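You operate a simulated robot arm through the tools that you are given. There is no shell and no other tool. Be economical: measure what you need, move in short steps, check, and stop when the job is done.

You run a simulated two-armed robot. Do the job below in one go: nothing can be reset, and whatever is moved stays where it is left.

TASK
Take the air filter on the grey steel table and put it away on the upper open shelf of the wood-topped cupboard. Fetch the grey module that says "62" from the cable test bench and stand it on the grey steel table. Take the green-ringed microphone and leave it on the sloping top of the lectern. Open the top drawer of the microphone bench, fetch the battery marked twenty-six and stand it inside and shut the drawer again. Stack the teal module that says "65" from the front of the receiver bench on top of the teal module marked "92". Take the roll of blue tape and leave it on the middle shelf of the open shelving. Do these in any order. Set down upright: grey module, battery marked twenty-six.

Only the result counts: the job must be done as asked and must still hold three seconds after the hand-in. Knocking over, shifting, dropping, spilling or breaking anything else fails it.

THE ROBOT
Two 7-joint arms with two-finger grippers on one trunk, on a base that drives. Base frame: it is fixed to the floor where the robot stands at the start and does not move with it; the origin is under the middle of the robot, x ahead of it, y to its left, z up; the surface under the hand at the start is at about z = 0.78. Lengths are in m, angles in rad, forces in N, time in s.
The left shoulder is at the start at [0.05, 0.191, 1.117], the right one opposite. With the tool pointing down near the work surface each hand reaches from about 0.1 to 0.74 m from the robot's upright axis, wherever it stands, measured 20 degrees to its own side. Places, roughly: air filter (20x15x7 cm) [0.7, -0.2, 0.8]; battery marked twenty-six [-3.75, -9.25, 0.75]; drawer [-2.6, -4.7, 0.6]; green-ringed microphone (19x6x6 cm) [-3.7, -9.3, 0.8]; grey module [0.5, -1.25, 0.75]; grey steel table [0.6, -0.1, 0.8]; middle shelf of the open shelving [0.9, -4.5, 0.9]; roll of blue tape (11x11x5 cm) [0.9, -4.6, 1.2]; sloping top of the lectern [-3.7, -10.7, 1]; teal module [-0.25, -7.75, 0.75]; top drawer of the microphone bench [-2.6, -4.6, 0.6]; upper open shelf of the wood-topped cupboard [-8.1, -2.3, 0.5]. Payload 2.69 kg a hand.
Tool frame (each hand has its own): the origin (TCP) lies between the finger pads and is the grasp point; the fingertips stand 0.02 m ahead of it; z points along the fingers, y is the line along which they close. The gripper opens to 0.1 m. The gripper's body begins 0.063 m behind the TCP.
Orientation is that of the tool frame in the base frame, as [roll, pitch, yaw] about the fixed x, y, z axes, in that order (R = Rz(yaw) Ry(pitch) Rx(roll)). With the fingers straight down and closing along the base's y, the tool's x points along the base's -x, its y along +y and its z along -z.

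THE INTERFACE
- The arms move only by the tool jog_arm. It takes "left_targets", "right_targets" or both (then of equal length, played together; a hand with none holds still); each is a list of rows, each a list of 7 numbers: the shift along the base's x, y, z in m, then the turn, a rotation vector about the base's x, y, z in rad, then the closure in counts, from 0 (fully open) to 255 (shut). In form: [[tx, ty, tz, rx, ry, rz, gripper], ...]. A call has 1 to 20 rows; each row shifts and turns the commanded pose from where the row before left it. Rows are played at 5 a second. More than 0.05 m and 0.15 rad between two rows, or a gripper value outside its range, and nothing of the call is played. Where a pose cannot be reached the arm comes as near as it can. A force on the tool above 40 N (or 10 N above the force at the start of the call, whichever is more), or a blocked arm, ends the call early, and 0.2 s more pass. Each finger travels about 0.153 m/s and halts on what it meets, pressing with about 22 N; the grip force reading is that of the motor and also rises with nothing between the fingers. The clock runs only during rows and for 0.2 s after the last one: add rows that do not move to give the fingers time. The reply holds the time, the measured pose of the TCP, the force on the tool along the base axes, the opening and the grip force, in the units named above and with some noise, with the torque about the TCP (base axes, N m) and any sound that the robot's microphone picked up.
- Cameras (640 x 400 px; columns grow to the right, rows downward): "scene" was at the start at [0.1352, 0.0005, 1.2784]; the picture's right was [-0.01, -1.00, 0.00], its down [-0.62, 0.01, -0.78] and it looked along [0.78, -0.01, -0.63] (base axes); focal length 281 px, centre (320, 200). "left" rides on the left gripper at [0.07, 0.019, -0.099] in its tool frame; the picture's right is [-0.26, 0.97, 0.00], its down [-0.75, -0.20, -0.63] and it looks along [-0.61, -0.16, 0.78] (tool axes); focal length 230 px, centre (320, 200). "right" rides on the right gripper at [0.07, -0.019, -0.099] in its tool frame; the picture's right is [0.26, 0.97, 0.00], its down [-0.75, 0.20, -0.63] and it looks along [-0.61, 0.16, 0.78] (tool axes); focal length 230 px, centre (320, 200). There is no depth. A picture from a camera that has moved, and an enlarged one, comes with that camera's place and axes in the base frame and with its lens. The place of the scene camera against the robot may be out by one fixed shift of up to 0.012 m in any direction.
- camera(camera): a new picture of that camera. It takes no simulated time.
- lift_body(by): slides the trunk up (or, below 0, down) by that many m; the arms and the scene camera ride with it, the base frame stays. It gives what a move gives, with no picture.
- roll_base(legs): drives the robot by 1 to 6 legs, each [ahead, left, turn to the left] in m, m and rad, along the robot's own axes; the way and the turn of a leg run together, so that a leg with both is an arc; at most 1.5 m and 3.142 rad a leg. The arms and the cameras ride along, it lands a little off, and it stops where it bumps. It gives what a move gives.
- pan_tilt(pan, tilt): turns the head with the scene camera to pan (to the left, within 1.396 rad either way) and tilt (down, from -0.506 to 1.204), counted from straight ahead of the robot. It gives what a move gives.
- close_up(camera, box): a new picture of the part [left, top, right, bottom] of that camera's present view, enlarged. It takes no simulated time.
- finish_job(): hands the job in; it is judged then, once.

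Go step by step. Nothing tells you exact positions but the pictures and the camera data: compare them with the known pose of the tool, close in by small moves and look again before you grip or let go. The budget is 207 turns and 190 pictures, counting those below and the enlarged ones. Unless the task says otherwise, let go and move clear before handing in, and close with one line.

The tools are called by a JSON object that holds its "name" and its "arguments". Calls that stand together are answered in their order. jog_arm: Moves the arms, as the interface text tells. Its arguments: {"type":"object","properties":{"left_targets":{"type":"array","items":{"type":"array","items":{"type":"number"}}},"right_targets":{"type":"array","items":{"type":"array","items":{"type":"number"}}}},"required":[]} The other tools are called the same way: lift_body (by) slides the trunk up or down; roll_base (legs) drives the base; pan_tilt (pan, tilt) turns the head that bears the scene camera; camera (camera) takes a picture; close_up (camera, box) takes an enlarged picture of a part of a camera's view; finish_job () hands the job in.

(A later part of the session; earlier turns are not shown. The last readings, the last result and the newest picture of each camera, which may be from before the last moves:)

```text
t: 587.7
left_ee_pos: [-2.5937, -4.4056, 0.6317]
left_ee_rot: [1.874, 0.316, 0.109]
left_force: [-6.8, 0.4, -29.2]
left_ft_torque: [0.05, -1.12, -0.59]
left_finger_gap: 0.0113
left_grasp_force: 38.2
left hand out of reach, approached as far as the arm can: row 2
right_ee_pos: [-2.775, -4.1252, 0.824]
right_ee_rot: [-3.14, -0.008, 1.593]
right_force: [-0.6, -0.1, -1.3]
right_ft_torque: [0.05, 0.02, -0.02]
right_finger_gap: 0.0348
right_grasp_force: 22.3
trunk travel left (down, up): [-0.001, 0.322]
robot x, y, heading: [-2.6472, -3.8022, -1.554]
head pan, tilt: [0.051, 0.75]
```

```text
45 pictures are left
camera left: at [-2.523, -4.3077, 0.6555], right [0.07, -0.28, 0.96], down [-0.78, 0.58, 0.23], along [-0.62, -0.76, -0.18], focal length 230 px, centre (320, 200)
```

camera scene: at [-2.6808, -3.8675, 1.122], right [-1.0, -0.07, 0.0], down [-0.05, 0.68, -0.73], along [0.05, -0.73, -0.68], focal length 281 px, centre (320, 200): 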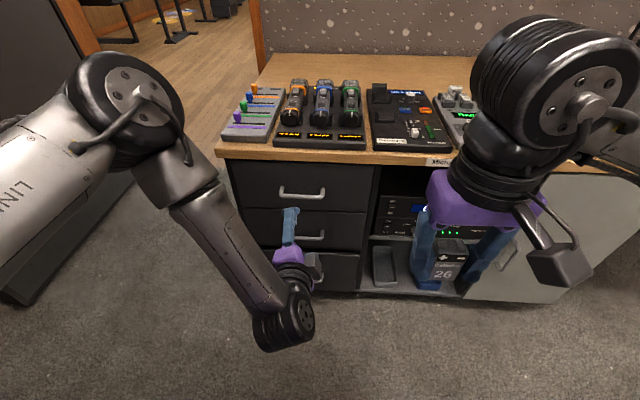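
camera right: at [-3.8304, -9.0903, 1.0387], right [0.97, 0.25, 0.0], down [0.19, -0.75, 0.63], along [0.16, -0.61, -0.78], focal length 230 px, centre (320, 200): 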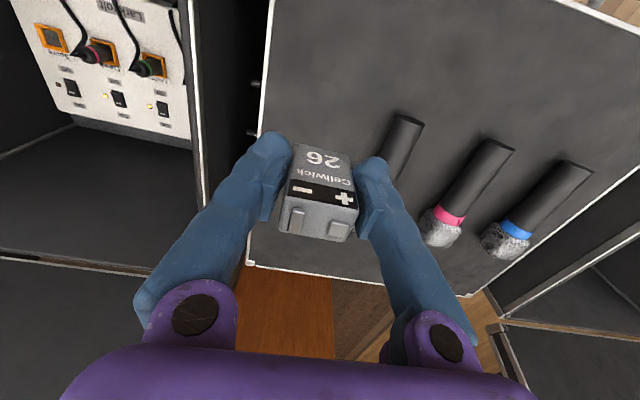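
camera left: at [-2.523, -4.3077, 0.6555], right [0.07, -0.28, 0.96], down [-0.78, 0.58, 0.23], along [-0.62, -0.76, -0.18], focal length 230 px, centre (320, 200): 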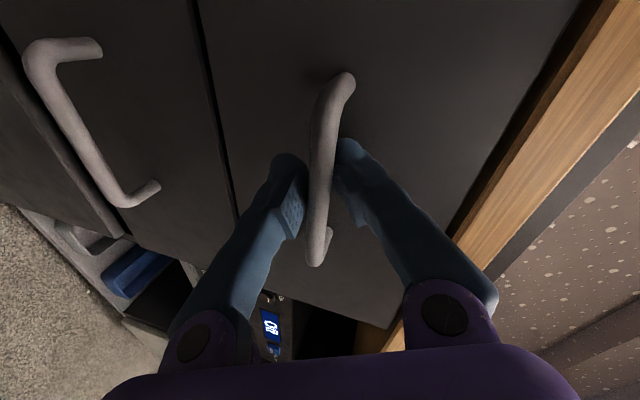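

The handle is gripped. I'll pull the drawer by rolling back carefully.

{"name": "roll_base", "arguments": {"legs": [[-0.14, 0, 0]]}}

{"name": "camera", "arguments": {"camera": "scene"}}

```text
t: 589.0
left_ee_pos: [-2.5949, -4.2844, 0.6311]
left_ee_rot: [1.878, 0.313, 0.109]
left_force: [0.0, -0.1, 3.4]
left_ft_torque: [0.05, -1.19, -0.44]
left_finger_gap: 0.0107
left_grasp_force: 38.3
right_ee_pos: [-2.7766, -4.0053, 0.825]
right_ee_rot: [3.141, -0.005, 1.595]
right_force: [0.3, -0.2, -0.9]
right_ft_torque: [-0.01, -0.01, 0.03]
right_finger_gap: 0.0346
right_grasp_force: 22.2
trunk travel left (down, up): [-0.001, 0.322]
robot x, y, heading: [-2.6483, -3.6823, -1.557]
head pan, tilt: [0.051, 0.75]
stopped in leg 1: the force on the tool passed its limit at 49 N (the readings are from after the stop); the commanded pose is now the measured one
```

```text
44 pictures are left
camera scene: at [-2.6324, -3.8037, 1.0982], right [-1.0, -0.07, 0.0], down [-0.05, 0.68, -0.73], along [0.05, -0.73, -0.68], focal length 281 px, centre (320, 200)
```

scene: 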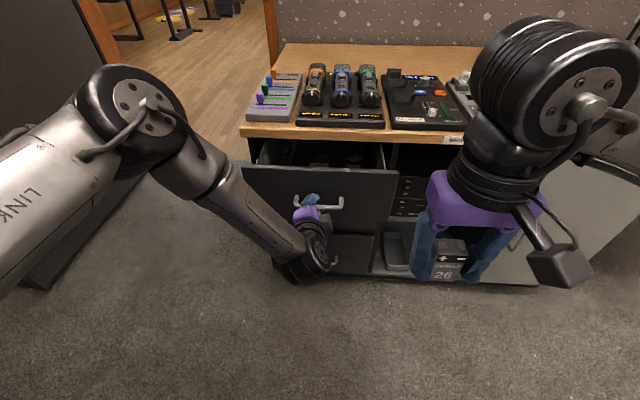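

The drawer is 12 cm open. The wall behind limits the base, so I'll pull further with the arm.

{"name": "jog_arm", "arguments": {"left_targets": [[0, 0.015, 0, 0, 0, 0, 255], [0, 0.015, 0, 0, 0, 0, 255], [0, 0.015, 0, 0, 0, 0, 255], [0, 0.015, 0, 0, 0, 0, 255], [0, 0.015, 0, 0, 0, 0, 255], [0, 0.015, 0, 0, 0, 0, 255], [0, 0, 0, 0, 0, 0, 255]]}}

```text
t: 590.6
left_ee_pos: [-2.5948, -4.1941, 0.6305]
left_ee_rot: [1.88, 0.315, 0.113]
left_force: [3.4, -0.9, 15.9]
left_ft_torque: [-0.01, -1.3, 0.03]
left_finger_gap: 0.011
left_grasp_force: 37.9
right_ee_pos: [-2.7768, -4.0036, 0.8258]
right_ee_rot: [-3.139, -0.006, 1.594]
right_force: [0.2, -0.5, -0.3]
right_ft_torque: [-0.01, -0.02, 0.02]
right_finger_gap: 0.0348
right_grasp_force: 21.8
trunk travel left (down, up): [-0.001, 0.322]
robot x, y, heading: [-2.6477, -3.6831, -1.555]
head pan, tilt: [0.051, 0.75]
```

The arm follows well; another 6 cm.

{"name": "jog_arm", "arguments": {"left_targets": [[0, 0.015, 0, 0, 0, 0, 255], [0, 0.015, 0, 0, 0, 0, 255], [0, 0.015, 0, 0, 0, 0, 255], [0, 0.01, 0, 0, 0, 0, 255], [0, 0, 0, 0, 0, 0, 255]]}}

{"name": "camera", "arguments": {"camera": "scene"}}

```text
t: 591.8
left_ee_pos: [-2.595, -4.1376, 0.6324]
left_ee_rot: [1.879, 0.314, 0.114]
left_force: [9.7, -0.2, 20.7]
left_ft_torque: [0.05, -1.11, -0.58]
left_finger_gap: 0.0108
left_grasp_force: 37.8
right_ee_pos: [-2.7761, -4.0035, 0.8256]
right_ee_rot: [-3.14, -0.004, 1.597]
right_force: [0.1, -0.3, -0.6]
right_ft_torque: [-0.04, 0.0, 0.05]
right_finger_gap: 0.0348
right_grasp_force: 22.3
trunk travel left (down, up): [-0.001, 0.322]
robot x, y, heading: [-2.6484, -3.6794, -1.557]
head pan, tilt: [0.051, 0.75]
```

```text
43 pictures are left
camera scene: at [-2.632, -3.8026, 1.0983], right [-1.0, -0.07, 0.0], down [-0.05, 0.68, -0.73], along [0.05, -0.73, -0.68], focal length 281 px, centre (320, 200)
```

scene: 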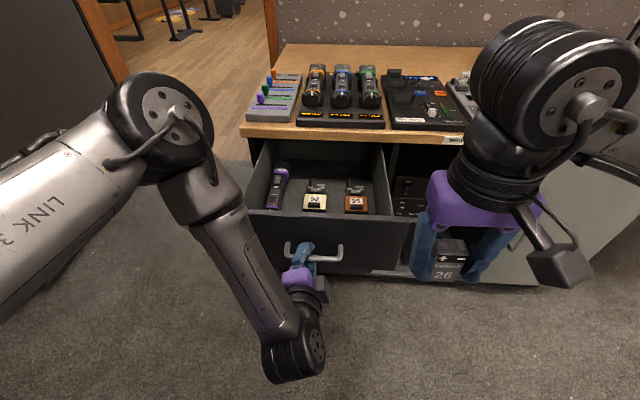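

The drawer is 27 cm open. Inside are a purple mic and two small boxes. I'll zoom in to find a free spot for the battery.

{"name": "close_up", "arguments": {"camera": "scene", "box": [230, 130, 420, 280]}}

```text
2.67 times, centred on (325, 205) of scene
camera zoom: at [-2.632, -3.8026, 1.0983], right [-1.0, -0.07, 0.0], down [-0.05, 0.68, -0.73], along [0.05, -0.73, -0.68], focal length 749 px, centre (307, 187)
```

zoom: 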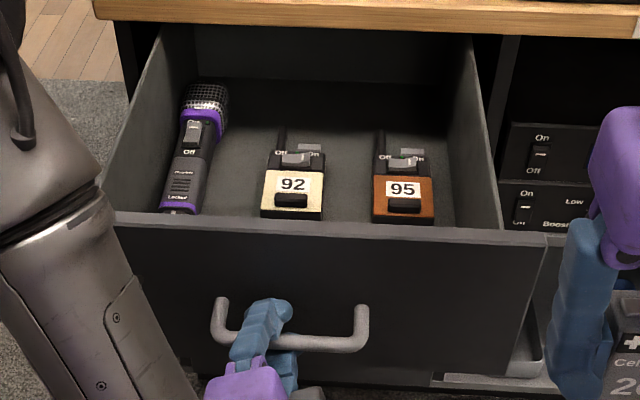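

There is free floor in the drawer in front of the boxes. I'll release the handle, move the left hand clear, and bring the battery over (−2.70, −4.25).

{"name": "jog_arm", "arguments": {"left_targets": [[0, 0, 0, 0, 0, 0, 150], [0, 0, 0, 0, 0, 0, 60], [0, 0, 0, 0, 0, 0, 40], [0, 0.02, 0, 0, 0, 0, 40], [0, 0.025, 0, 0, 0, 0, 40], [0.02, 0, 0.04, 0, 0, 0, 40], [0.02, 0, 0.045, 0, 0, 0, 40], [0.02, 0, 0.045, 0, 0, 0, 40], [0.03, 0, 0.04, 0, 0, 0, 40], [0.03, 0, 0.04, 0, 0, 0, 40]]}}

{"name": "jog_arm", "arguments": {"right_targets": [[0.02, -0.045, 0, 0, 0, 0, 255], [0.02, -0.045, 0, 0, 0, 0, 255], [0.02, -0.045, 0, 0, 0, 0, 255], [0.01, -0.045, 0, 0, 0, 0, 255], [0, -0.045, 0, 0, 0, 0, 255], [0, -0.021, 0, 0, 0, 0, 255], [0, 0, 0, 0, 0, 0, 255]]}}

{"name": "camera", "arguments": {"camera": "right"}}

{"name": "camera", "arguments": {"camera": "scene"}}

```text
t: 594.0
left_ee_pos: [-2.4977, -4.1279, 0.828]
left_ee_rot: [1.884, 0.314, 0.112]
left_force: [-0.3, -0.2, 0.6]
left_ft_torque: [0.02, -0.01, 0.02]
left_finger_gap: 0.0846
left_grasp_force: 0.0
left hand out of reach, approached as far as the arm can: row 9, 10
right_ee_pos: [-2.777, -4.0051, 0.8262]
right_ee_rot: [-3.139, -0.005, 1.596]
right_force: [0.5, -0.4, -1.3]
right_ft_torque: [0.0, 0.01, -0.02]
right_finger_gap: 0.0349
right_grasp_force: 21.9
trunk travel left (down, up): [-0.001, 0.322]
robot x, y, heading: [-2.6448, -3.6832, -1.553]
head pan, tilt: [0.051, 0.75]
```

```text
t: 595.6
left_ee_pos: [-2.4992, -4.1287, 0.8282]
left_ee_rot: [1.883, 0.313, 0.114]
left_force: [0.0, 0.7, -0.8]
left_ft_torque: [0.02, 0.0, 0.03]
left_finger_gap: 0.0844
left_grasp_force: 0.0
right_ee_pos: [-2.7069, -4.251, 0.8252]
right_ee_rot: [-3.141, -0.006, 1.595]
right_force: [0.3, -0.7, -0.7]
right_ft_torque: [0.01, 0.02, -0.03]
right_finger_gap: 0.0349
right_grasp_force: 21.8
trunk travel left (down, up): [-0.001, 0.322]
robot x, y, heading: [-2.6476, -3.6826, -1.556]
head pan, tilt: [0.051, 0.75]
```

```text
41 pictures are left
camera right: at [-2.7265, -4.1819, 0.9238], right [0.96, 0.28, 0.0], down [0.22, -0.75, 0.62], along [0.18, -0.6, -0.78], focal length 230 px, centre (320, 200)
```

right: 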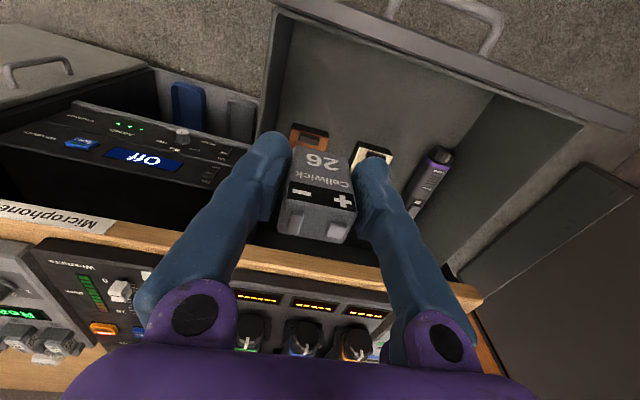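

```text
40 pictures are left
camera scene: at [-2.6322, -3.804, 1.098], right [-1.0, -0.07, 0.0], down [-0.05, 0.68, -0.73], along [0.05, -0.73, -0.68], focal length 281 px, centre (320, 200)
```

scene: 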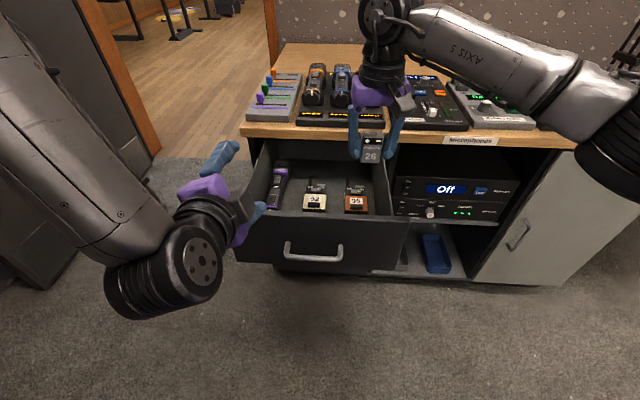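

The floor below the battery is free. I'll shift slightly east and lower into the drawer.

{"name": "jog_arm", "arguments": {"right_targets": [[0.015, 0, -0.03, 0, 0, 0, 255], [0, 0, -0.04, 0, 0, 0, 255], [0, 0, -0.04, 0, 0, 0, 255], [0, 0, -0.03, 0, 0, 0, 255], [0, 0, 0, 0, 0, 0, 255]]}}

{"name": "camera", "arguments": {"camera": "right"}}

```text
t: 596.8
left_ee_pos: [-2.4973, -4.1301, 0.8281]
left_ee_rot: [1.884, 0.317, 0.115]
left_force: [0.5, 0.5, 0.7]
left_ft_torque: [-0.02, -0.01, 0.0]
left_finger_gap: 0.0842
left_grasp_force: 0.0
right_ee_pos: [-2.693, -4.252, 0.6846]
right_ee_rot: [-3.139, -0.007, 1.594]
right_force: [0.1, -0.1, -0.8]
right_ft_torque: [0.01, -0.02, 0.01]
right_finger_gap: 0.0348
right_grasp_force: 22.4
trunk travel left (down, up): [-0.001, 0.322]
robot x, y, heading: [-2.6462, -3.6823, -1.554]
head pan, tilt: [0.051, 0.75]
```

```text
39 pictures are left
camera right: at [-2.7133, -4.1819, 0.783], right [0.96, 0.28, 0.0], down [0.22, -0.75, 0.62], along [0.18, -0.6, -0.78], focal length 230 px, centre (320, 200)
```

right: 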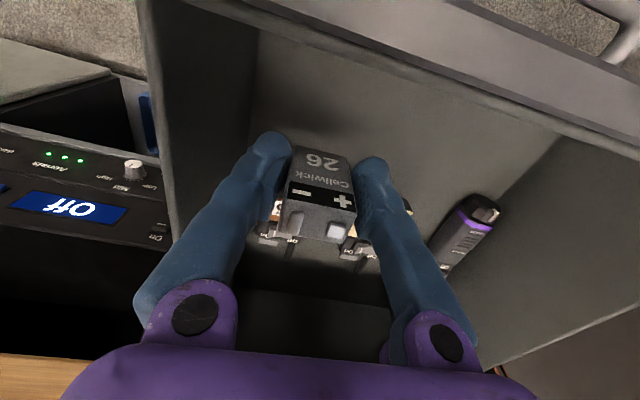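

{"name": "jog_arm", "arguments": {"right_targets": [[0, 0, -0.02, 0, 0, 0, 255], [0, 0, -0.012, 0, 0, 0, 255], [0, 0, 0, 0, 0, 0, 255]]}}

{"name": "jog_arm", "arguments": {"right_targets": [[0, 0, -0.004, 0, 0, 0, 255], [0, 0, -0.004, 0, 0, 0, 255], [0, 0, 0, 0, 0, 0, 255]]}}

{"name": "camera", "arguments": {"camera": "right"}}

```text
t: 597.6
left_ee_pos: [-2.4966, -4.1288, 0.8279]
left_ee_rot: [1.884, 0.314, 0.114]
left_force: [-0.2, -0.1, -0.1]
left_ft_torque: [0.01, -0.03, -0.01]
left_finger_gap: 0.0844
left_grasp_force: 0.0
right_ee_pos: [-2.6933, -4.2502, 0.6524]
right_ee_rot: [-3.139, -0.006, 1.595]
right_force: [0.5, -0.1, -0.9]
right_ft_torque: [-0.02, 0.03, -0.01]
right_finger_gap: 0.035
right_grasp_force: 22.0
trunk travel left (down, up): [-0.001, 0.322]
robot x, y, heading: [-2.6462, -3.68, -1.555]
head pan, tilt: [0.051, 0.75]
```

```text
t: 598.4
left_ee_pos: [-2.497, -4.1291, 0.8279]
left_ee_rot: [1.884, 0.315, 0.115]
left_force: [-0.6, -0.5, 0.9]
left_ft_torque: [-0.01, 0.01, -0.01]
left_finger_gap: 0.0843
left_grasp_force: 0.0
right_ee_pos: [-2.693, -4.2494, 0.6437]
right_ee_rot: [-3.14, -0.007, 1.596]
right_force: [-0.6, -0.2, -0.5]
right_ft_torque: [0.04, -0.02, 0.03]
right_finger_gap: 0.0347
right_grasp_force: 22.2
trunk travel left (down, up): [-0.001, 0.322]
robot x, y, heading: [-2.6478, -3.6791, -1.549]
head pan, tilt: [0.051, 0.75]
```

```text
38 pictures are left
camera right: at [-2.7132, -4.1811, 0.743], right [0.96, 0.28, 0.0], down [0.22, -0.75, 0.62], along [0.18, -0.6, -0.78], focal length 230 px, centre (320, 200)
```

right: 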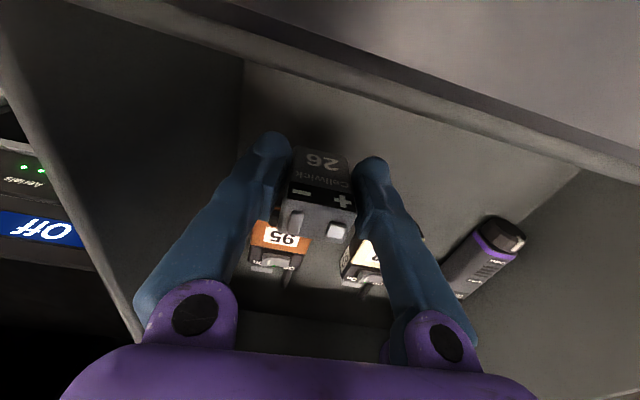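

The floor is close, and the gripper camera is near the drawer front's top edge. I'll lower in 3 mm steps, watching force and torque.

{"name": "jog_arm", "arguments": {"right_targets": [[0, -0.004, -0.003, 0, 0, 0, 255], [0, 0, -0.003, 0, 0, 0, 255], [0, 0, 0, 0, 0, 0, 255]]}}

{"name": "jog_arm", "arguments": {"right_targets": [[0, 0, -0.003, 0, 0, 0, 255], [0, 0, 0, 0, 0, 0, 255]]}}

{"name": "jog_arm", "arguments": {"right_targets": [[0, 0, -0.003, 0, 0, 0, 255], [0, 0, 0, 0, 0, 0, 255]]}}

```text
t: 599.2
left_ee_pos: [-2.497, -4.1279, 0.828]
left_ee_rot: [1.883, 0.313, 0.115]
left_force: [-0.3, 0.4, -0.9]
left_ft_torque: [-0.01, -0.02, 0.0]
left_finger_gap: 0.0845
left_grasp_force: 0.0
right_ee_pos: [-2.6917, -4.2541, 0.6386]
right_ee_rot: [-3.138, -0.007, 1.596]
right_force: [0.5, -0.8, -1.7]
right_ft_torque: [0.06, 0.03, -0.02]
right_finger_gap: 0.0348
right_grasp_force: 22.2
trunk travel left (down, up): [-0.001, 0.322]
robot x, y, heading: [-2.6518, -3.6785, -1.549]
head pan, tilt: [0.051, 0.75]
```

```text
t: 599.8
left_ee_pos: [-2.4981, -4.1288, 0.8276]
left_ee_rot: [1.884, 0.315, 0.113]
left_force: [0.6, 0.9, 0.0]
left_ft_torque: [-0.01, 0.04, 0.02]
left_finger_gap: 0.0845
left_grasp_force: 0.1
right_ee_pos: [-2.6925, -4.2541, 0.6343]
right_ee_rot: [-3.14, -0.007, 1.594]
right_force: [0.3, 0.5, -0.6]
right_ft_torque: [0.0, 0.01, -0.01]
right_finger_gap: 0.0349
right_grasp_force: 21.6
trunk travel left (down, up): [-0.001, 0.322]
robot x, y, heading: [-2.6476, -3.6826, -1.556]
head pan, tilt: [0.051, 0.75]
```

```text
t: 600.4
left_ee_pos: [-2.4976, -4.1293, 0.8282]
left_ee_rot: [1.883, 0.313, 0.113]
left_force: [0.2, 0.5, 0.1]
left_ft_torque: [0.0, -0.02, -0.01]
left_finger_gap: 0.0843
left_grasp_force: 0.0
right_ee_pos: [-2.6921, -4.2543, 0.6324]
right_ee_rot: [-3.141, -0.007, 1.595]
right_force: [0.2, 0.7, -0.9]
right_ft_torque: [0.08, -0.02, 0.01]
right_finger_gap: 0.0348
right_grasp_force: 22.0
trunk travel left (down, up): [-0.001, 0.322]
robot x, y, heading: [-2.6485, -3.6831, -1.558]
head pan, tilt: [0.051, 0.75]
```

{"name": "jog_arm", "arguments": {"right_targets": [[0, 0, -0.003, 0, 0, 0, 255], [0, 0, 0, 0, 0, 0, 255]]}}

{"name": "jog_arm", "arguments": {"right_targets": [[0, 0, -0.003, 0, 0, 0, 255], [0, 0, 0, 0, 0, 0, 255]]}}

{"name": "jog_arm", "arguments": {"right_targets": [[0, 0, -0.003, 0, 0, 0, 255], [0, 0, 0, 0, 0, 0, 255]]}}

{"name": "camera", "arguments": {"camera": "right"}}

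```text
t: 601.0
left_ee_pos: [-2.498, -4.1291, 0.8287]
left_ee_rot: [1.882, 0.314, 0.113]
left_force: [-0.5, 0.5, -0.7]
left_ft_torque: [0.01, 0.0, 0.03]
left_finger_gap: 0.0845
left_grasp_force: 0.1
right_ee_pos: [-2.6917, -4.2547, 0.6294]
right_ee_rot: [-3.14, -0.008, 1.597]
right_force: [0.2, -0.7, -1.1]
right_ft_torque: [0.01, 0.05, 0.02]
right_finger_gap: 0.0346
right_grasp_force: 22.0
trunk travel left (down, up): [-0.001, 0.322]
robot x, y, heading: [-2.6487, -3.6827, -1.56]
head pan, tilt: [0.051, 0.75]
```

```text
t: 601.6
left_ee_pos: [-2.4993, -4.1291, 0.8275]
left_ee_rot: [1.882, 0.313, 0.115]
left_force: [-0.2, 0.1, 0.3]
left_ft_torque: [-0.05, 0.01, 0.0]
left_finger_gap: 0.0844
left_grasp_force: 0.1
right_ee_pos: [-2.6917, -4.2542, 0.6265]
right_ee_rot: [-3.14, -0.007, 1.596]
right_force: [0.0, 0.0, -1.4]
right_ft_torque: [-0.01, 0.01, -0.02]
right_finger_gap: 0.0346
right_grasp_force: 21.9
trunk travel left (down, up): [-0.001, 0.322]
robot x, y, heading: [-2.6471, -3.6821, -1.557]
head pan, tilt: [0.051, 0.75]
```

```text
t: 602.2
left_ee_pos: [-2.4978, -4.1291, 0.8272]
left_ee_rot: [1.883, 0.314, 0.113]
left_force: [0.3, -1.6, 1.5]
left_ft_torque: [-0.01, -0.04, -0.02]
left_finger_gap: 0.0843
left_grasp_force: 0.0
right_ee_pos: [-2.6914, -4.2548, 0.6245]
right_ee_rot: [-3.139, -0.006, 1.595]
right_force: [-1.2, -0.7, -0.3]
right_ft_torque: [0.02, -0.01, 0.01]
right_finger_gap: 0.0349
right_grasp_force: 21.2
trunk travel left (down, up): [-0.001, 0.322]
robot x, y, heading: [-2.6464, -3.6833, -1.553]
head pan, tilt: [0.051, 0.75]
```

```text
37 pictures are left
camera right: at [-2.712, -4.1856, 0.7233], right [0.96, 0.28, 0.0], down [0.22, -0.75, 0.62], along [0.18, -0.6, -0.78], focal length 230 px, centre (320, 200)
```

right: 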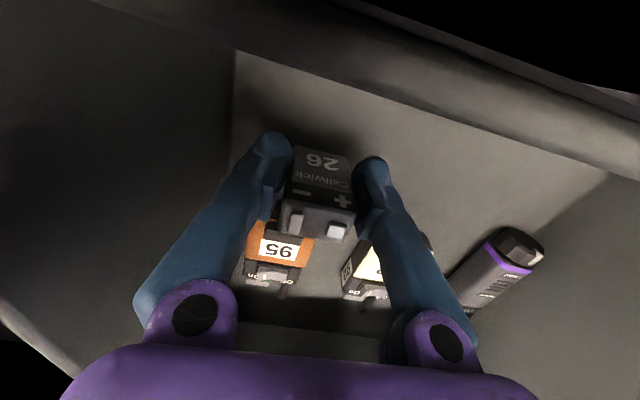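

{"name": "jog_arm", "arguments": {"right_targets": [[0, 0, -0.003, 0, 0, 0, 255], [0, 0, 0, 0, 0, 0, 255]]}}

{"name": "jog_arm", "arguments": {"right_targets": [[0, 0, -0.003, 0, 0, 0, 255], [0, 0, 0, 0, 0, 0, 255]]}}

{"name": "jog_arm", "arguments": {"right_targets": [[0, 0, -0.003, 0, 0, 0, 255], [0, 0, 0, 0, 0, 0, 255]]}}

```text
t: 602.8
left_ee_pos: [-2.4979, -4.1287, 0.8298]
left_ee_rot: [1.881, 0.314, 0.113]
left_force: [-0.3, 0.5, 0.1]
left_ft_torque: [0.02, 0.0, -0.01]
left_finger_gap: 0.0846
left_grasp_force: 0.1
right_ee_pos: [-2.6913, -4.254, 0.624]
right_ee_rot: [3.141, -0.003, 1.595]
right_force: [-3.4, -0.1, 18.6]
right_ft_torque: [1.6, -0.05, 0.33]
right_finger_gap: 0.0347
right_grasp_force: 21.8
trunk travel left (down, up): [-0.001, 0.322]
robot x, y, heading: [-2.6479, -3.6836, -1.555]
head pan, tilt: [0.051, 0.75]
```

```text
t: 603.4
left_ee_pos: [-2.4984, -4.1261, 0.8278]
left_ee_rot: [1.884, 0.313, 0.11]
left_force: [1.1, -0.8, 0.3]
left_ft_torque: [0.0, 0.01, 0.04]
left_finger_gap: 0.0842
left_grasp_force: 0.1
right_ee_pos: [-2.6906, -4.2552, 0.624]
right_ee_rot: [3.137, -0.001, 1.595]
right_force: [-3.1, -0.4, 15.4]
right_ft_torque: [1.49, -0.01, 0.23]
right_finger_gap: 0.0349
right_grasp_force: 22.2
trunk travel left (down, up): [-0.001, 0.322]
robot x, y, heading: [-2.6446, -3.6831, -1.558]
head pan, tilt: [0.051, 0.75]
stopped in row 2 (right hand): the force on the tool passed its limit at 42 N (the readings are from after the stop); the commanded pose is now the measured one
```

```text
t: 604.0
left_ee_pos: [-2.4987, -4.1284, 0.8284]
left_ee_rot: [1.884, 0.314, 0.113]
left_force: [-0.9, 0.9, -0.8]
left_ft_torque: [0.01, 0.02, 0.0]
left_finger_gap: 0.0841
left_grasp_force: 0.0
right_ee_pos: [-2.6907, -4.2572, 0.6234]
right_ee_rot: [3.136, 0.0, 1.596]
right_force: [-2.8, -0.3, 14.9]
right_ft_torque: [1.41, 0.05, 0.23]
right_finger_gap: 0.0348
right_grasp_force: 21.9
trunk travel left (down, up): [-0.001, 0.322]
robot x, y, heading: [-2.6454, -3.6804, -1.555]
head pan, tilt: [0.051, 0.75]
stopped in row 2 (right hand): the force on the tool passed its limit at 41 N (the readings are from after the stop); the commanded pose is now the measured one
```

The torque shows the gripper's camera is resting on the drawer front. I'll raise, turn the hand 90° so the camera sits inside the drawer, and come down again.

{"name": "jog_arm", "arguments": {"right_targets": [[0, 0, 0.04, 0, 0, 0, 255], [0, 0, 0.045, 0, 0, 0, 255], [0, 0, 0.045, 0, 0, -0.1, 255], [0, 0, 0, 0, 0, -0.145, 255], [0, 0, 0, 0, 0, -0.145, 255], [0, 0, 0, 0, 0, -0.145, 255], [0, 0, 0, 0, 0, -0.145, 255], [0, 0, 0, 0, 0, -0.145, 255], [0, 0, 0, 0, 0, -0.145, 255], [0, 0, 0, 0, 0, -0.145, 255], [0, 0, 0, 0, 0, -0.145, 255], [0, 0, 0, 0, 0, -0.145, 255], [0, 0, 0, 0, 0, -0.145, 255], [0, 0, 0, 0, 0, 0, 255]]}}

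{"name": "camera", "arguments": {"camera": "right"}}

{"name": "camera", "arguments": {"camera": "scene"}}

```text
t: 607.0
left_ee_pos: [-2.4978, -4.1291, 0.8287]
left_ee_rot: [1.884, 0.313, 0.112]
left_force: [-0.1, 0.1, 0.3]
left_ft_torque: [-0.01, 0.01, 0.01]
left_finger_gap: 0.0841
left_grasp_force: 0.1
right_ee_pos: [-2.6914, -4.2585, 0.752]
right_ee_rot: [3.139, 0.0, 0.042]
right_force: [0.0, -0.2, -1.2]
right_ft_torque: [-0.01, 0.0, 0.01]
right_finger_gap: 0.0351
right_grasp_force: 21.9
trunk travel left (down, up): [-0.001, 0.322]
robot x, y, heading: [-2.6489, -3.6798, -1.56]
head pan, tilt: [0.051, 0.75]
```

```text
36 pictures are left
camera right: at [-2.6222, -4.2347, 0.8507], right [0.3, -0.95, 0.0], down [-0.74, -0.23, 0.63], along [-0.6, -0.19, -0.78], focal length 230 px, centre (320, 200)
```

right: 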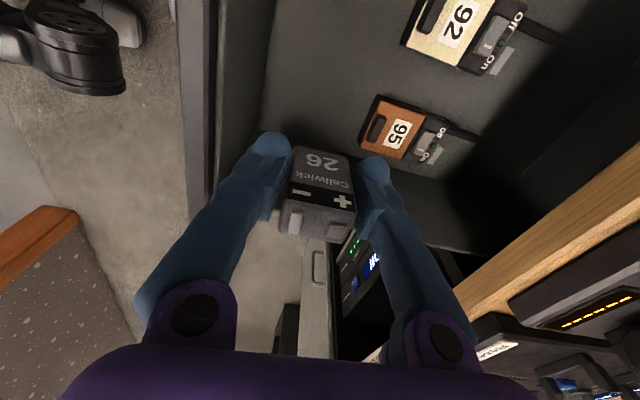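

```text
35 pictures are left
camera scene: at [-2.6324, -3.804, 1.098], right [-1.0, -0.07, 0.0], down [-0.05, 0.68, -0.73], along [0.05, -0.73, -0.68], focal length 281 px, centre (320, 200)
```

scene: 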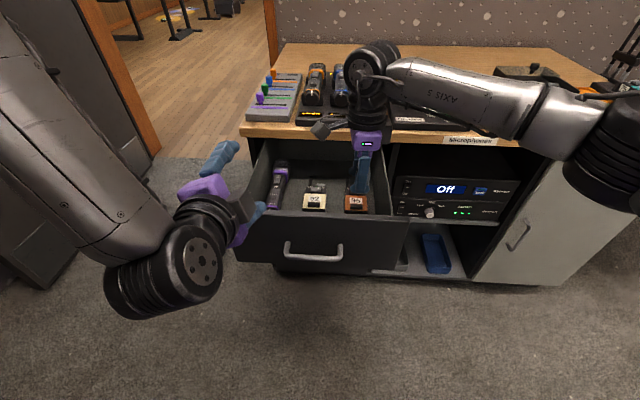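

The camera is now over the drawer's inside and the landing spot is clear on both sides. I'll lower again.

{"name": "jog_arm", "arguments": {"right_targets": [[0, 0.002, -0.045, 0, 0, 0, 255], [0, 0, -0.045, 0, 0, 0, 255], [0, 0, -0.03, 0, 0, 0, 255], [0, 0, -0.006, 0, 0, 0, 255], [0, 0, 0, 0, 0, 0, 255]]}}

{"name": "jog_arm", "arguments": {"right_targets": [[0, 0, -0.003, 0, 0, 0, 255], [0, 0, 0, 0, 0, 0, 255]]}}

{"name": "jog_arm", "arguments": {"right_targets": [[0, 0, -0.003, 0, 0, 0, 255], [0, 0, 0, 0, 0, 0, 255]]}}

{"name": "camera", "arguments": {"camera": "right"}}

```text
t: 608.2
left_ee_pos: [-2.4975, -4.1278, 0.8273]
left_ee_rot: [1.883, 0.315, 0.112]
left_force: [-0.1, -0.7, -0.3]
left_ft_torque: [0.04, -0.04, 0.0]
left_finger_gap: 0.0843
left_grasp_force: 0.1
right_ee_pos: [-2.692, -4.2558, 0.6254]
right_ee_rot: [3.138, -0.001, 0.045]
right_force: [-0.1, 0.3, 0.1]
right_ft_torque: [0.02, -0.04, 0.02]
right_finger_gap: 0.0346
right_grasp_force: 21.8
trunk travel left (down, up): [-0.001, 0.322]
robot x, y, heading: [-2.6474, -3.6833, -1.557]
head pan, tilt: [0.051, 0.75]
```

```text
t: 608.8
left_ee_pos: [-2.4983, -4.1283, 0.828]
left_ee_rot: [1.883, 0.314, 0.112]
left_force: [-0.9, -0.1, -0.7]
left_ft_torque: [-0.03, -0.02, -0.01]
left_finger_gap: 0.0845
left_grasp_force: 0.1
right_ee_pos: [-2.6909, -4.2558, 0.623]
right_ee_rot: [3.139, -0.002, 0.045]
right_force: [0.0, 0.4, -1.9]
right_ft_torque: [-0.02, 0.0, -0.02]
right_finger_gap: 0.0349
right_grasp_force: 21.7
trunk travel left (down, up): [-0.001, 0.322]
robot x, y, heading: [-2.6473, -3.6812, -1.555]
head pan, tilt: [0.051, 0.75]
```

```text
t: 609.4
left_ee_pos: [-2.4985, -4.1295, 0.8287]
left_ee_rot: [1.884, 0.313, 0.111]
left_force: [0.0, 0.1, -0.2]
left_ft_torque: [-0.02, 0.01, 0.03]
left_finger_gap: 0.0844
left_grasp_force: 0.2
right_ee_pos: [-2.6916, -4.2552, 0.6186]
right_ee_rot: [3.139, 0.0, 0.043]
right_force: [0.1, -0.9, -0.2]
right_ft_torque: [0.01, 0.0, -0.02]
right_finger_gap: 0.035
right_grasp_force: 22.1
trunk travel left (down, up): [-0.001, 0.322]
robot x, y, heading: [-2.6435, -3.683, -1.557]
head pan, tilt: [0.051, 0.75]
```

```text
34 pictures are left
camera right: at [-2.6231, -4.2328, 0.7178], right [0.3, -0.95, 0.0], down [-0.74, -0.23, 0.63], along [-0.6, -0.19, -0.78], focal length 230 px, centre (320, 200)
```

right: 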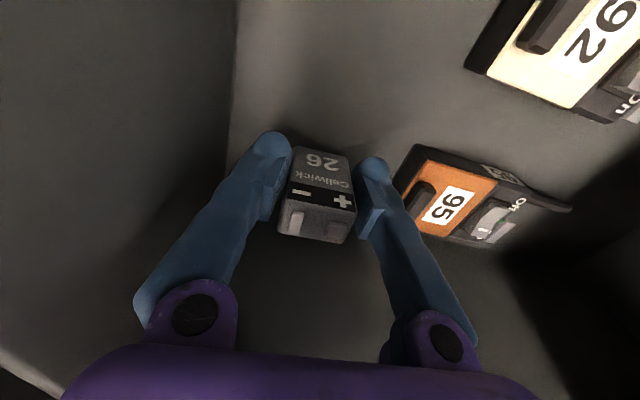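

{"name": "jog_arm", "arguments": {"right_targets": [[0, 0.006, 0, 0, 0, 0, 255], [0, 0, -0.003, 0, 0, 0, 255], [0, 0, 0, 0, 0, 0, 255]]}}

{"name": "jog_arm", "arguments": {"right_targets": [[0, 0, -0.003, 0, 0, 0, 255], [0, 0, 0, 0, 0, 0, 255]]}}

{"name": "jog_arm", "arguments": {"right_targets": [[0, 0, -0.003, 0, 0, 0, 255], [0, 0, 0, 0, 0, 0, 255]]}}

{"name": "jog_arm", "arguments": {"right_targets": [[0, 0, -0.003, 0, 0, 0, 255], [0, 0, 0, 0, 0, 0, 255]]}}

```text
t: 610.2
left_ee_pos: [-2.4981, -4.1269, 0.827]
left_ee_rot: [1.884, 0.315, 0.112]
left_force: [-0.9, 0.4, 0.5]
left_ft_torque: [0.0, -0.02, 0.02]
left_finger_gap: 0.0845
left_grasp_force: 0.1
right_ee_pos: [-2.6921, -4.2486, 0.6146]
right_ee_rot: [3.138, -0.001, 0.044]
right_force: [0.5, 0.5, -0.7]
right_ft_torque: [-0.04, 0.0, 0.0]
right_finger_gap: 0.0345
right_grasp_force: 21.7
trunk travel left (down, up): [-0.001, 0.322]
robot x, y, heading: [-2.651, -3.6835, -1.558]
head pan, tilt: [0.051, 0.75]
```

```text
t: 610.8
left_ee_pos: [-2.4991, -4.1273, 0.8284]
left_ee_rot: [1.884, 0.314, 0.111]
left_force: [-1.1, 0.0, -0.1]
left_ft_torque: [0.02, -0.01, 0.02]
left_finger_gap: 0.0842
left_grasp_force: 0.1
right_ee_pos: [-2.6928, -4.2492, 0.613]
right_ee_rot: [3.137, -0.002, 0.045]
right_force: [-0.2, -0.6, -0.8]
right_ft_torque: [0.02, -0.03, -0.02]
right_finger_gap: 0.0348
right_grasp_force: 22.5
trunk travel left (down, up): [-0.001, 0.322]
robot x, y, heading: [-2.6528, -3.6858, -1.555]
head pan, tilt: [0.051, 0.75]
```

```text
t: 611.4
left_ee_pos: [-2.4986, -4.1286, 0.8281]
left_ee_rot: [1.883, 0.313, 0.111]
left_force: [0.4, 0.0, 0.1]
left_ft_torque: [-0.01, 0.01, 0.02]
left_finger_gap: 0.0844
left_grasp_force: 0.0
right_ee_pos: [-2.6914, -4.249, 0.6109]
right_ee_rot: [3.137, -0.001, 0.044]
right_force: [-0.5, -0.4, -1.6]
right_ft_torque: [-0.03, 0.0, -0.02]
right_finger_gap: 0.0351
right_grasp_force: 22.0
trunk travel left (down, up): [-0.001, 0.322]
robot x, y, heading: [-2.6458, -3.6807, -1.555]
head pan, tilt: [0.051, 0.75]
```

```text
t: 612.0
left_ee_pos: [-2.4998, -4.129, 0.8285]
left_ee_rot: [1.883, 0.316, 0.112]
left_force: [0.3, -0.9, 0.3]
left_ft_torque: [0.0, -0.01, 0.01]
left_finger_gap: 0.0842
left_grasp_force: 0.0
right_ee_pos: [-2.6909, -4.2497, 0.6078]
right_ee_rot: [3.139, -0.002, 0.045]
right_force: [0.5, 0.0, -0.1]
right_ft_torque: [-0.01, 0.01, -0.01]
right_finger_gap: 0.0348
right_grasp_force: 21.6
trunk travel left (down, up): [-0.001, 0.322]
robot x, y, heading: [-2.6501, -3.6861, -1.555]
head pan, tilt: [0.051, 0.75]
```

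{"name": "jog_arm", "arguments": {"right_targets": [[0, 0, -0.004, 0, 0, 0, 255], [0, 0, 0, 0, 0, 0, 255]]}}

{"name": "jog_arm", "arguments": {"right_targets": [[0, 0, -0.003, 0, 0, 0, 255], [0, 0, 0, 0, 0, 0, 255]]}}

{"name": "jog_arm", "arguments": {"right_targets": [[0, 0, -0.003, 0, 0, 0, 255], [0, 0, 0, 0, 0, 0, 255]]}}

{"name": "camera", "arguments": {"camera": "right"}}

```text
t: 612.6
left_ee_pos: [-2.4986, -4.1286, 0.8277]
left_ee_rot: [1.882, 0.314, 0.111]
left_force: [-0.5, 0.3, 1.2]
left_ft_torque: [0.01, 0.0, -0.01]
left_finger_gap: 0.0842
left_grasp_force: 0.1
right_ee_pos: [-2.6921, -4.2482, 0.6031]
right_ee_rot: [3.139, -0.001, 0.043]
right_force: [0.4, -0.7, -0.7]
right_ft_torque: [0.0, -0.03, 0.01]
right_finger_gap: 0.0348
right_grasp_force: 22.3
trunk travel left (down, up): [-0.001, 0.322]
robot x, y, heading: [-2.6447, -3.6777, -1.557]
head pan, tilt: [0.051, 0.75]
```

```text
t: 613.2
left_ee_pos: [-2.4987, -4.1288, 0.8287]
left_ee_rot: [1.882, 0.314, 0.111]
left_force: [0.8, 0.0, -0.5]
left_ft_torque: [0.0, 0.0, -0.01]
left_finger_gap: 0.0843
left_grasp_force: 0.1
right_ee_pos: [-2.6917, -4.2492, 0.5998]
right_ee_rot: [3.138, -0.002, 0.046]
right_force: [0.4, 0.0, -1.2]
right_ft_torque: [-0.01, -0.03, 0.0]
right_finger_gap: 0.0348
right_grasp_force: 22.5
trunk travel left (down, up): [-0.001, 0.322]
robot x, y, heading: [-2.6472, -3.686, -1.552]
head pan, tilt: [0.051, 0.75]
```

```text
t: 613.8
left_ee_pos: [-2.4981, -4.1283, 0.8267]
left_ee_rot: [1.882, 0.315, 0.113]
left_force: [0.2, 0.4, 0.2]
left_ft_torque: [-0.02, 0.01, 0.0]
left_finger_gap: 0.0845
left_grasp_force: 0.1
right_ee_pos: [-2.6899, -4.2503, 0.5957]
right_ee_rot: [3.137, -0.001, 0.043]
right_force: [-0.1, -0.3, 0.1]
right_ft_torque: [0.02, -0.01, 0.06]
right_finger_gap: 0.0351
right_grasp_force: 21.9
trunk travel left (down, up): [-0.001, 0.322]
robot x, y, heading: [-2.6502, -3.6807, -1.556]
head pan, tilt: [0.051, 0.75]
```

```text
33 pictures are left
camera right: at [-2.6225, -4.2267, 0.6957], right [0.3, -0.95, 0.0], down [-0.74, -0.23, 0.63], along [-0.6, -0.19, -0.78], focal length 230 px, centre (320, 200)
```

right: 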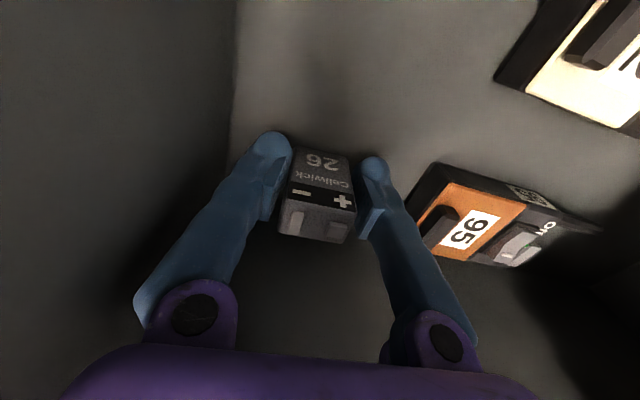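

{"name": "jog_arm", "arguments": {"right_targets": [[0, 0, -0.004, 0, 0, 0, 255], [0, 0, -0.003, 0, 0, 0, 255], [0, 0, 0, 0, 0, 0, 255]]}}

{"name": "jog_arm", "arguments": {"right_targets": [[0, 0, -0.003, 0, 0, 0, 255], [0, 0, 0, 0, 0, 0, 255]]}}

{"name": "jog_arm", "arguments": {"right_targets": [[0, 0, -0.003, 0, 0, 0, 255], [0, 0, 0, 0, 0, 0, 255]]}}

```text
t: 614.6
left_ee_pos: [-2.4981, -4.1274, 0.8285]
left_ee_rot: [1.88, 0.317, 0.111]
left_force: [0.1, 0.5, -0.8]
left_ft_torque: [0.02, 0.0, -0.06]
left_finger_gap: 0.0844
left_grasp_force: 0.1
right_ee_pos: [-2.6899, -4.2482, 0.5923]
right_ee_rot: [3.133, -0.005, 0.046]
right_force: [0.1, -0.2, 20.2]
right_ft_torque: [-0.03, 0.04, 0.0]
right_finger_gap: 0.035
right_grasp_force: 21.8
trunk travel left (down, up): [-0.001, 0.322]
robot x, y, heading: [-2.6456, -3.6844, -1.558]
head pan, tilt: [0.051, 0.75]
```

```text
t: 615.2
left_ee_pos: [-2.4966, -4.1273, 0.8284]
left_ee_rot: [1.882, 0.316, 0.112]
left_force: [0.2, -0.7, 0.3]
left_ft_torque: [-0.02, -0.02, -0.02]
left_finger_gap: 0.0842
left_grasp_force: 0.0
right_ee_pos: [-2.6905, -4.2488, 0.5889]
right_ee_rot: [3.137, -0.001, 0.045]
right_force: [1.8, -1.2, 20.1]
right_ft_torque: [-0.01, 0.0, 0.04]
right_finger_gap: 0.0346
right_grasp_force: 22.7
trunk travel left (down, up): [-0.001, 0.322]
robot x, y, heading: [-2.6474, -3.6823, -1.558]
head pan, tilt: [0.051, 0.75]
```

```text
t: 615.8
left_ee_pos: [-2.4977, -4.1284, 0.8298]
left_ee_rot: [1.88, 0.315, 0.111]
left_force: [0.3, 0.9, -1.0]
left_ft_torque: [-0.02, 0.02, 0.02]
left_finger_gap: 0.0842
left_grasp_force: 0.0
right_ee_pos: [-2.6904, -4.2482, 0.5861]
right_ee_rot: [3.137, -0.002, 0.043]
right_force: [1.6, -0.2, 19.8]
right_ft_torque: [0.03, 0.0, 0.02]
right_finger_gap: 0.0349
right_grasp_force: 21.9
trunk travel left (down, up): [-0.001, 0.322]
robot x, y, heading: [-2.6455, -3.6825, -1.557]
head pan, tilt: [0.051, 0.75]
```

The battery is on the drawer floor (20 N, no torque). I'll release with a small opening and rise straight up.

{"name": "jog_arm", "arguments": {"right_targets": [[0, 0, 0.002, 0, 0, 0, 200], [0, 0, 0, 0, 0, 0, 130], [0, 0, 0, 0, 0, 0, 115], [0, 0, 0, 0, 0, 0, 115], [0, 0, 0.03, 0, 0, 0, 115], [0, 0, 0.045, 0, 0, 0, 115], [0, 0, 0.045, 0, 0, 0, 115], [0, 0, 0.045, 0, 0, 0, 115], [0, 0, 0.045, 0, 0, 0, 115], [0, 0, 0.045, 0, 0, 0, 115], [0, 0, 0, 0, 0, 0, 115]]}}

{"name": "camera", "arguments": {"camera": "right"}}

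```text
t: 618.2
left_ee_pos: [-2.4968, -4.1282, 0.8284]
left_ee_rot: [1.884, 0.312, 0.111]
left_force: [0.5, 0.7, 0.6]
left_ft_torque: [0.01, 0.05, 0.01]
left_finger_gap: 0.0842
left_grasp_force: 0.1
right_ee_pos: [-2.6921, -4.2474, 0.8399]
right_ee_rot: [3.137, -0.002, 0.045]
right_force: [-0.5, -0.5, 0.5]
right_ft_torque: [-0.02, 0.01, 0.0]
right_finger_gap: 0.0548
right_grasp_force: 0.0
trunk travel left (down, up): [-0.001, 0.322]
robot x, y, heading: [-2.6454, -3.6823, -1.552]
head pan, tilt: [0.051, 0.75]
```

```text
32 pictures are left
camera right: at [-2.624, -4.2246, 0.9397], right [0.3, -0.95, 0.0], down [-0.74, -0.23, 0.63], along [-0.6, -0.19, -0.78], focal length 230 px, centre (320, 200)
```

right: 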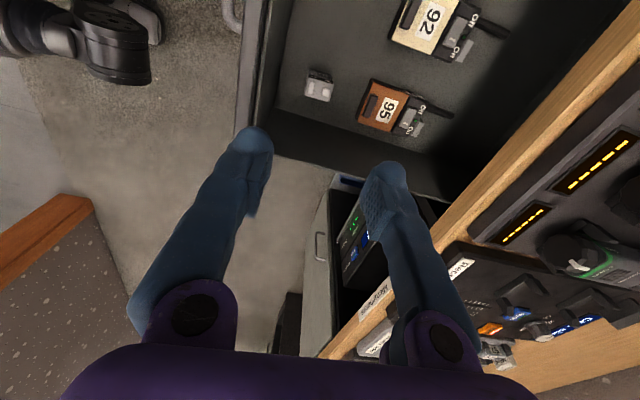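

The battery stands in the drawer. I'll withdraw the right hand and bring the left hand, closed, in front of the drawer to push it shut.

{"name": "jog_arm", "arguments": {"right_targets": [[0, 0.045, 0.02, 0, 0, 0.145, 115], [0, 0.045, 0.02, 0, 0, 0.145, 115], [-0.01, 0.045, 0, 0, 0, 0.145, 115], [-0.03, 0.035, 0, 0, 0, 0.145, 115], [-0.04, 0.02, 0, 0, 0, 0.145, 0], [-0.04, 0, 0, 0, 0, 0.145, 0], [0, 0, 0, 0, 0, 0.145, 0], [0, 0, 0, 0, 0, 0.145, 0], [0, 0, 0, 0, 0, 0.145, 0], [0, 0, 0, 0, 0, 0.145, 0], [0, 0, 0, 0, 0, 0.1, 0]]}}

{"name": "jog_arm", "arguments": {"left_targets": [[0, 0.03, 0, 0, 0, 0, 255], [-0.02, 0, -0.035, 0, 0, 0, 255], [-0.03, 0, -0.035, 0, 0, 0, 255], [-0.03, 0, -0.035, 0, 0, 0, 255], [-0.02, 0, -0.033, 0, 0, 0, 255], [0, 0, 0, 0, 0, 0, 255]]}}

{"name": "camera", "arguments": {"camera": "scene"}}

```text
t: 620.6
left_ee_pos: [-2.4974, -4.1288, 0.8281]
left_ee_rot: [1.885, 0.315, 0.112]
left_force: [0.1, -0.5, 0.1]
left_ft_torque: [0.0, -0.01, -0.03]
left_finger_gap: 0.0841
left_grasp_force: 0.1
right_ee_pos: [-2.811, -4.0586, 0.8817]
right_ee_rot: [3.137, -0.002, 1.596]
right_force: [-0.5, -0.6, 0.1]
right_ft_torque: [0.0, -0.03, -0.01]
right_finger_gap: 0.1002
right_grasp_force: 0.0
trunk travel left (down, up): [-0.001, 0.322]
robot x, y, heading: [-2.6464, -3.6835, -1.557]
head pan, tilt: [0.051, 0.75]
```

```text
t: 622.0
left_ee_pos: [-2.6114, -4.1187, 0.6815]
left_ee_rot: [1.884, 0.316, 0.114]
left_force: [0.0, 0.5, -0.1]
left_ft_torque: [0.0, -0.01, -0.03]
left_finger_gap: 0.0
left_grasp_force: 22.0
left hand out of reach, approached as far as the arm can: row 1
right_ee_pos: [-2.8116, -4.0589, 0.8818]
right_ee_rot: [3.137, 0.0, 1.597]
right_force: [-0.6, -1.0, -0.3]
right_ft_torque: [-0.01, -0.01, 0.04]
right_finger_gap: 0.0999
right_grasp_force: 0.0
trunk travel left (down, up): [-0.001, 0.322]
robot x, y, heading: [-2.6486, -3.6827, -1.552]
head pan, tilt: [0.051, 0.75]
```

```text
31 pictures are left
camera scene: at [-2.6324, -3.804, 1.098], right [-1.0, -0.07, 0.0], down [-0.05, 0.68, -0.73], along [0.05, -0.73, -0.68], focal length 281 px, centre (320, 200)
```

scene: 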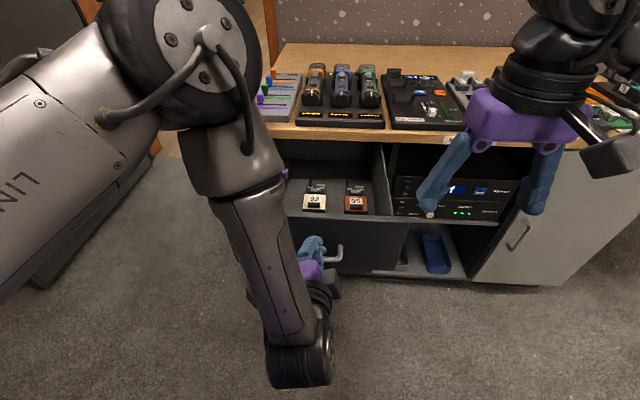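

The closed left hand is just in front of the drawer face. I'll push it in gently by rolling forward.

{"name": "jog_arm", "arguments": {"left_targets": [[0, -0.012, 0, 0, 0, 0, 255], [0, -0.012, 0, 0, 0, 0, 255], [0, -0.012, 0, 0, 0, 0, 255], [0, -0.012, 0, 0, 0, 0, 255], [0, -0.012, 0, 0, 0, 0, 255], [0, -0.012, 0, 0, 0, 0, 255], [0, -0.012, 0, 0, 0, 0, 255], [0, -0.012, 0, 0, 0, 0, 255], [0, -0.012, 0, 0, 0, 0, 255], [0, -0.012, 0, 0, 0, 0, 255]]}}

{"name": "camera", "arguments": {"camera": "scene"}}

```text
t: 624.2
left_ee_pos: [-2.6115, -4.2391, 0.6834]
left_ee_rot: [1.883, 0.314, 0.111]
left_force: [-0.4, 0.4, 0.0]
left_ft_torque: [0.02, 0.01, 0.01]
left_finger_gap: 0.0001
left_grasp_force: 22.3
right_ee_pos: [-2.8097, -4.0598, 0.8816]
right_ee_rot: [3.14, -0.003, 1.595]
right_force: [-0.4, 0.7, -0.6]
right_ft_torque: [-0.03, 0.04, -0.01]
right_finger_gap: 0.1001
right_grasp_force: 0.0
trunk travel left (down, up): [-0.001, 0.322]
robot x, y, heading: [-2.6496, -3.6806, -1.556]
head pan, tilt: [0.051, 0.75]
```

```text
30 pictures are left
camera scene: at [-2.6324, -3.8039, 1.098], right [-1.0, -0.07, 0.0], down [-0.05, 0.68, -0.73], along [0.05, -0.73, -0.68], focal length 281 px, centre (320, 200)
```

scene: 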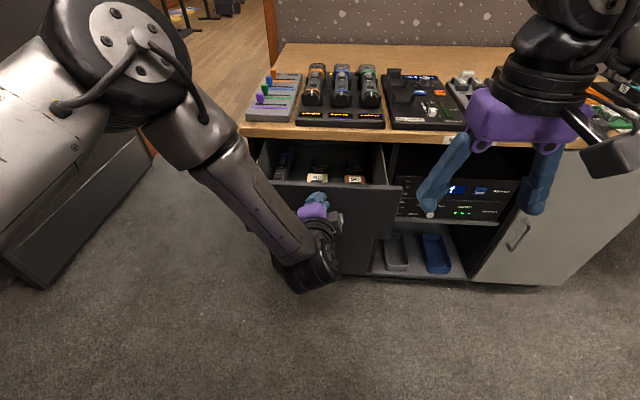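

The drawer is moving in smoothly. I'll continue.

{"name": "jog_arm", "arguments": {"left_targets": [[0, -0.012, 0, 0, 0, 0, 255], [0, -0.012, 0, 0, 0, 0, 255], [0, -0.012, 0, 0, 0, 0, 255], [0, -0.012, 0, 0, 0, 0, 255], [0, -0.012, 0, 0, 0, 0, 255], [0, -0.012, 0, 0, 0, 0, 255], [0, -0.012, 0, 0, 0, 0, 255], [0, -0.012, 0, 0, 0, 0, 255]]}}

{"name": "roll_base", "arguments": {"legs": [[0.1, 0, 0]]}}

{"name": "camera", "arguments": {"camera": "scene"}}

```text
t: 626.0
left_ee_pos: [-2.611, -4.3337, 0.6833]
left_ee_rot: [1.884, 0.313, 0.111]
left_force: [-0.2, 0.0, 0.0]
left_ft_torque: [-0.04, 0.01, 0.0]
left_finger_gap: 0.0
left_grasp_force: 21.9
right_ee_pos: [-2.8111, -4.0584, 0.88]
right_ee_rot: [3.137, -0.002, 1.596]
right_force: [0.6, 0.5, -0.5]
right_ft_torque: [0.02, -0.01, 0.04]
right_finger_gap: 0.0998
right_grasp_force: 0.1
trunk travel left (down, up): [-0.001, 0.322]
robot x, y, heading: [-2.6484, -3.6834, -1.557]
head pan, tilt: [0.051, 0.75]
```

```text
t: 627.2
left_ee_pos: [-2.6115, -4.4212, 0.681]
left_ee_rot: [1.888, 0.315, 0.113]
left_force: [-0.2, -0.5, -0.7]
left_ft_torque: [0.0, -0.03, 0.01]
left_finger_gap: 0.0
left_grasp_force: 22.0
right_ee_pos: [-2.8081, -4.1506, 0.8812]
right_ee_rot: [3.138, -0.003, 1.597]
right_force: [0.2, -0.6, 0.2]
right_ft_torque: [0.01, -0.02, 0.02]
right_finger_gap: 0.1002
right_grasp_force: 0.2
trunk travel left (down, up): [-0.001, 0.322]
robot x, y, heading: [-2.6444, -3.7759, -1.557]
head pan, tilt: [0.051, 0.75]
stopped in leg 1: the force on the tool passed its limit at 78 N (the readings are from after the stop); the commanded pose is now the measured one
```

```text
29 pictures are left
camera scene: at [-2.6309, -3.8949, 1.098], right [-1.0, -0.07, 0.0], down [-0.05, 0.68, -0.73], along [0.05, -0.73, -0.68], focal length 281 px, centre (320, 200)
```

scene: 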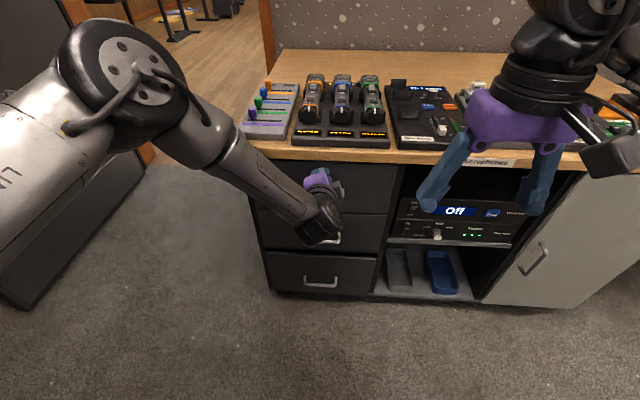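

The drawer is shut. I'll back off slightly and restore the left hand to the tool-down pose, then raise the trunk.

{"name": "roll_base", "arguments": {"legs": [[-0.09, 0, 0]]}}

{"name": "jog_arm", "arguments": {"left_targets": [[0.01, 0.025, 0.04, 0, 0, 0, 0], [0.01, 0.025, 0.04, 0, 0, 0, 0], [0.01, 0.025, 0.04, 0, 0, 0, 0], [0.01, 0.025, 0.04, 0, 0, 0, 0], [0, 0, 0, 0.145, 0, 0, 0], [0, 0, 0, 0.145, 0, 0, 0], [0, 0, 0, 0.145, 0, 0, 0], [0, 0, 0, 0.145, 0, 0, 0], [0, 0, 0, 0.145, 0, 0, 0], [0, 0, 0, 0.145, 0, 0, 0], [0, 0, 0, 0.145, 0, 0, 0], [0, 0, 0, 0.145, 0, 0, 0], [0, 0, 0, 0.1, 0, 0, 0], [0, 0, 0, 0, 0, 0, 0]]}}

{"name": "lift_body", "arguments": {"by": 0.17}}

```text
t: 628.5
left_ee_pos: [-2.6129, -4.3304, 0.6824]
left_ee_rot: [1.887, 0.313, 0.111]
left_force: [0.3, -0.3, 0.4]
left_ft_torque: [0.03, 0.01, 0.0]
left_finger_gap: 0.0
left_grasp_force: 22.5
right_ee_pos: [-2.8111, -4.0584, 0.8807]
right_ee_rot: [3.138, -0.002, 1.594]
right_force: [-1.1, -0.1, -0.3]
right_ft_torque: [-0.03, 0.02, 0.04]
right_finger_gap: 0.1003
right_grasp_force: 0.0
trunk travel left (down, up): [-0.001, 0.322]
robot x, y, heading: [-2.6469, -3.6808, -1.557]
head pan, tilt: [0.051, 0.75]
stopped in leg 1: the robot was blocked; the commanded pose is now the measured one
```

```text
t: 631.5
left_ee_pos: [-2.5723, -4.2304, 0.8416]
left_ee_rot: [2.667, 0.148, 0.3]
left_force: [0.2, -0.4, -0.6]
left_ft_torque: [0.03, 0.0, -0.05]
left_finger_gap: 0.1002
left_grasp_force: 0.0
left hand out of reach, approached as far as the arm can: row 10, 11, 12, 13
right_ee_pos: [-2.8111, -4.0581, 0.8813]
right_ee_rot: [3.138, -0.001, 1.596]
right_force: [0.3, -0.5, 0.3]
right_ft_torque: [-0.02, 0.0, 0.03]
right_finger_gap: 0.1001
right_grasp_force: 0.0
trunk travel left (down, up): [-0.001, 0.322]
robot x, y, heading: [-2.6469, -3.6824, -1.557]
head pan, tilt: [0.051, 0.75]
```

```text
t: 633.4
left_ee_pos: [-2.5727, -4.2305, 1.0114]
left_ee_rot: [2.667, 0.146, 0.302]
left_force: [0.0, 0.0, 0.1]
left_ft_torque: [-0.01, 0.01, -0.02]
left_finger_gap: 0.0998
left_grasp_force: 0.1
right_ee_pos: [-2.8117, -4.0592, 1.0519]
right_ee_rot: [3.137, -0.002, 1.595]
right_force: [0.6, 0.2, 0.2]
right_ft_torque: [-0.03, 0.01, 0.01]
right_finger_gap: 0.0999
right_grasp_force: 0.1
trunk travel left (down, up): [-0.171, 0.152]
robot x, y, heading: [-2.6438, -3.683, -1.558]
head pan, tilt: [0.051, 0.75]
```

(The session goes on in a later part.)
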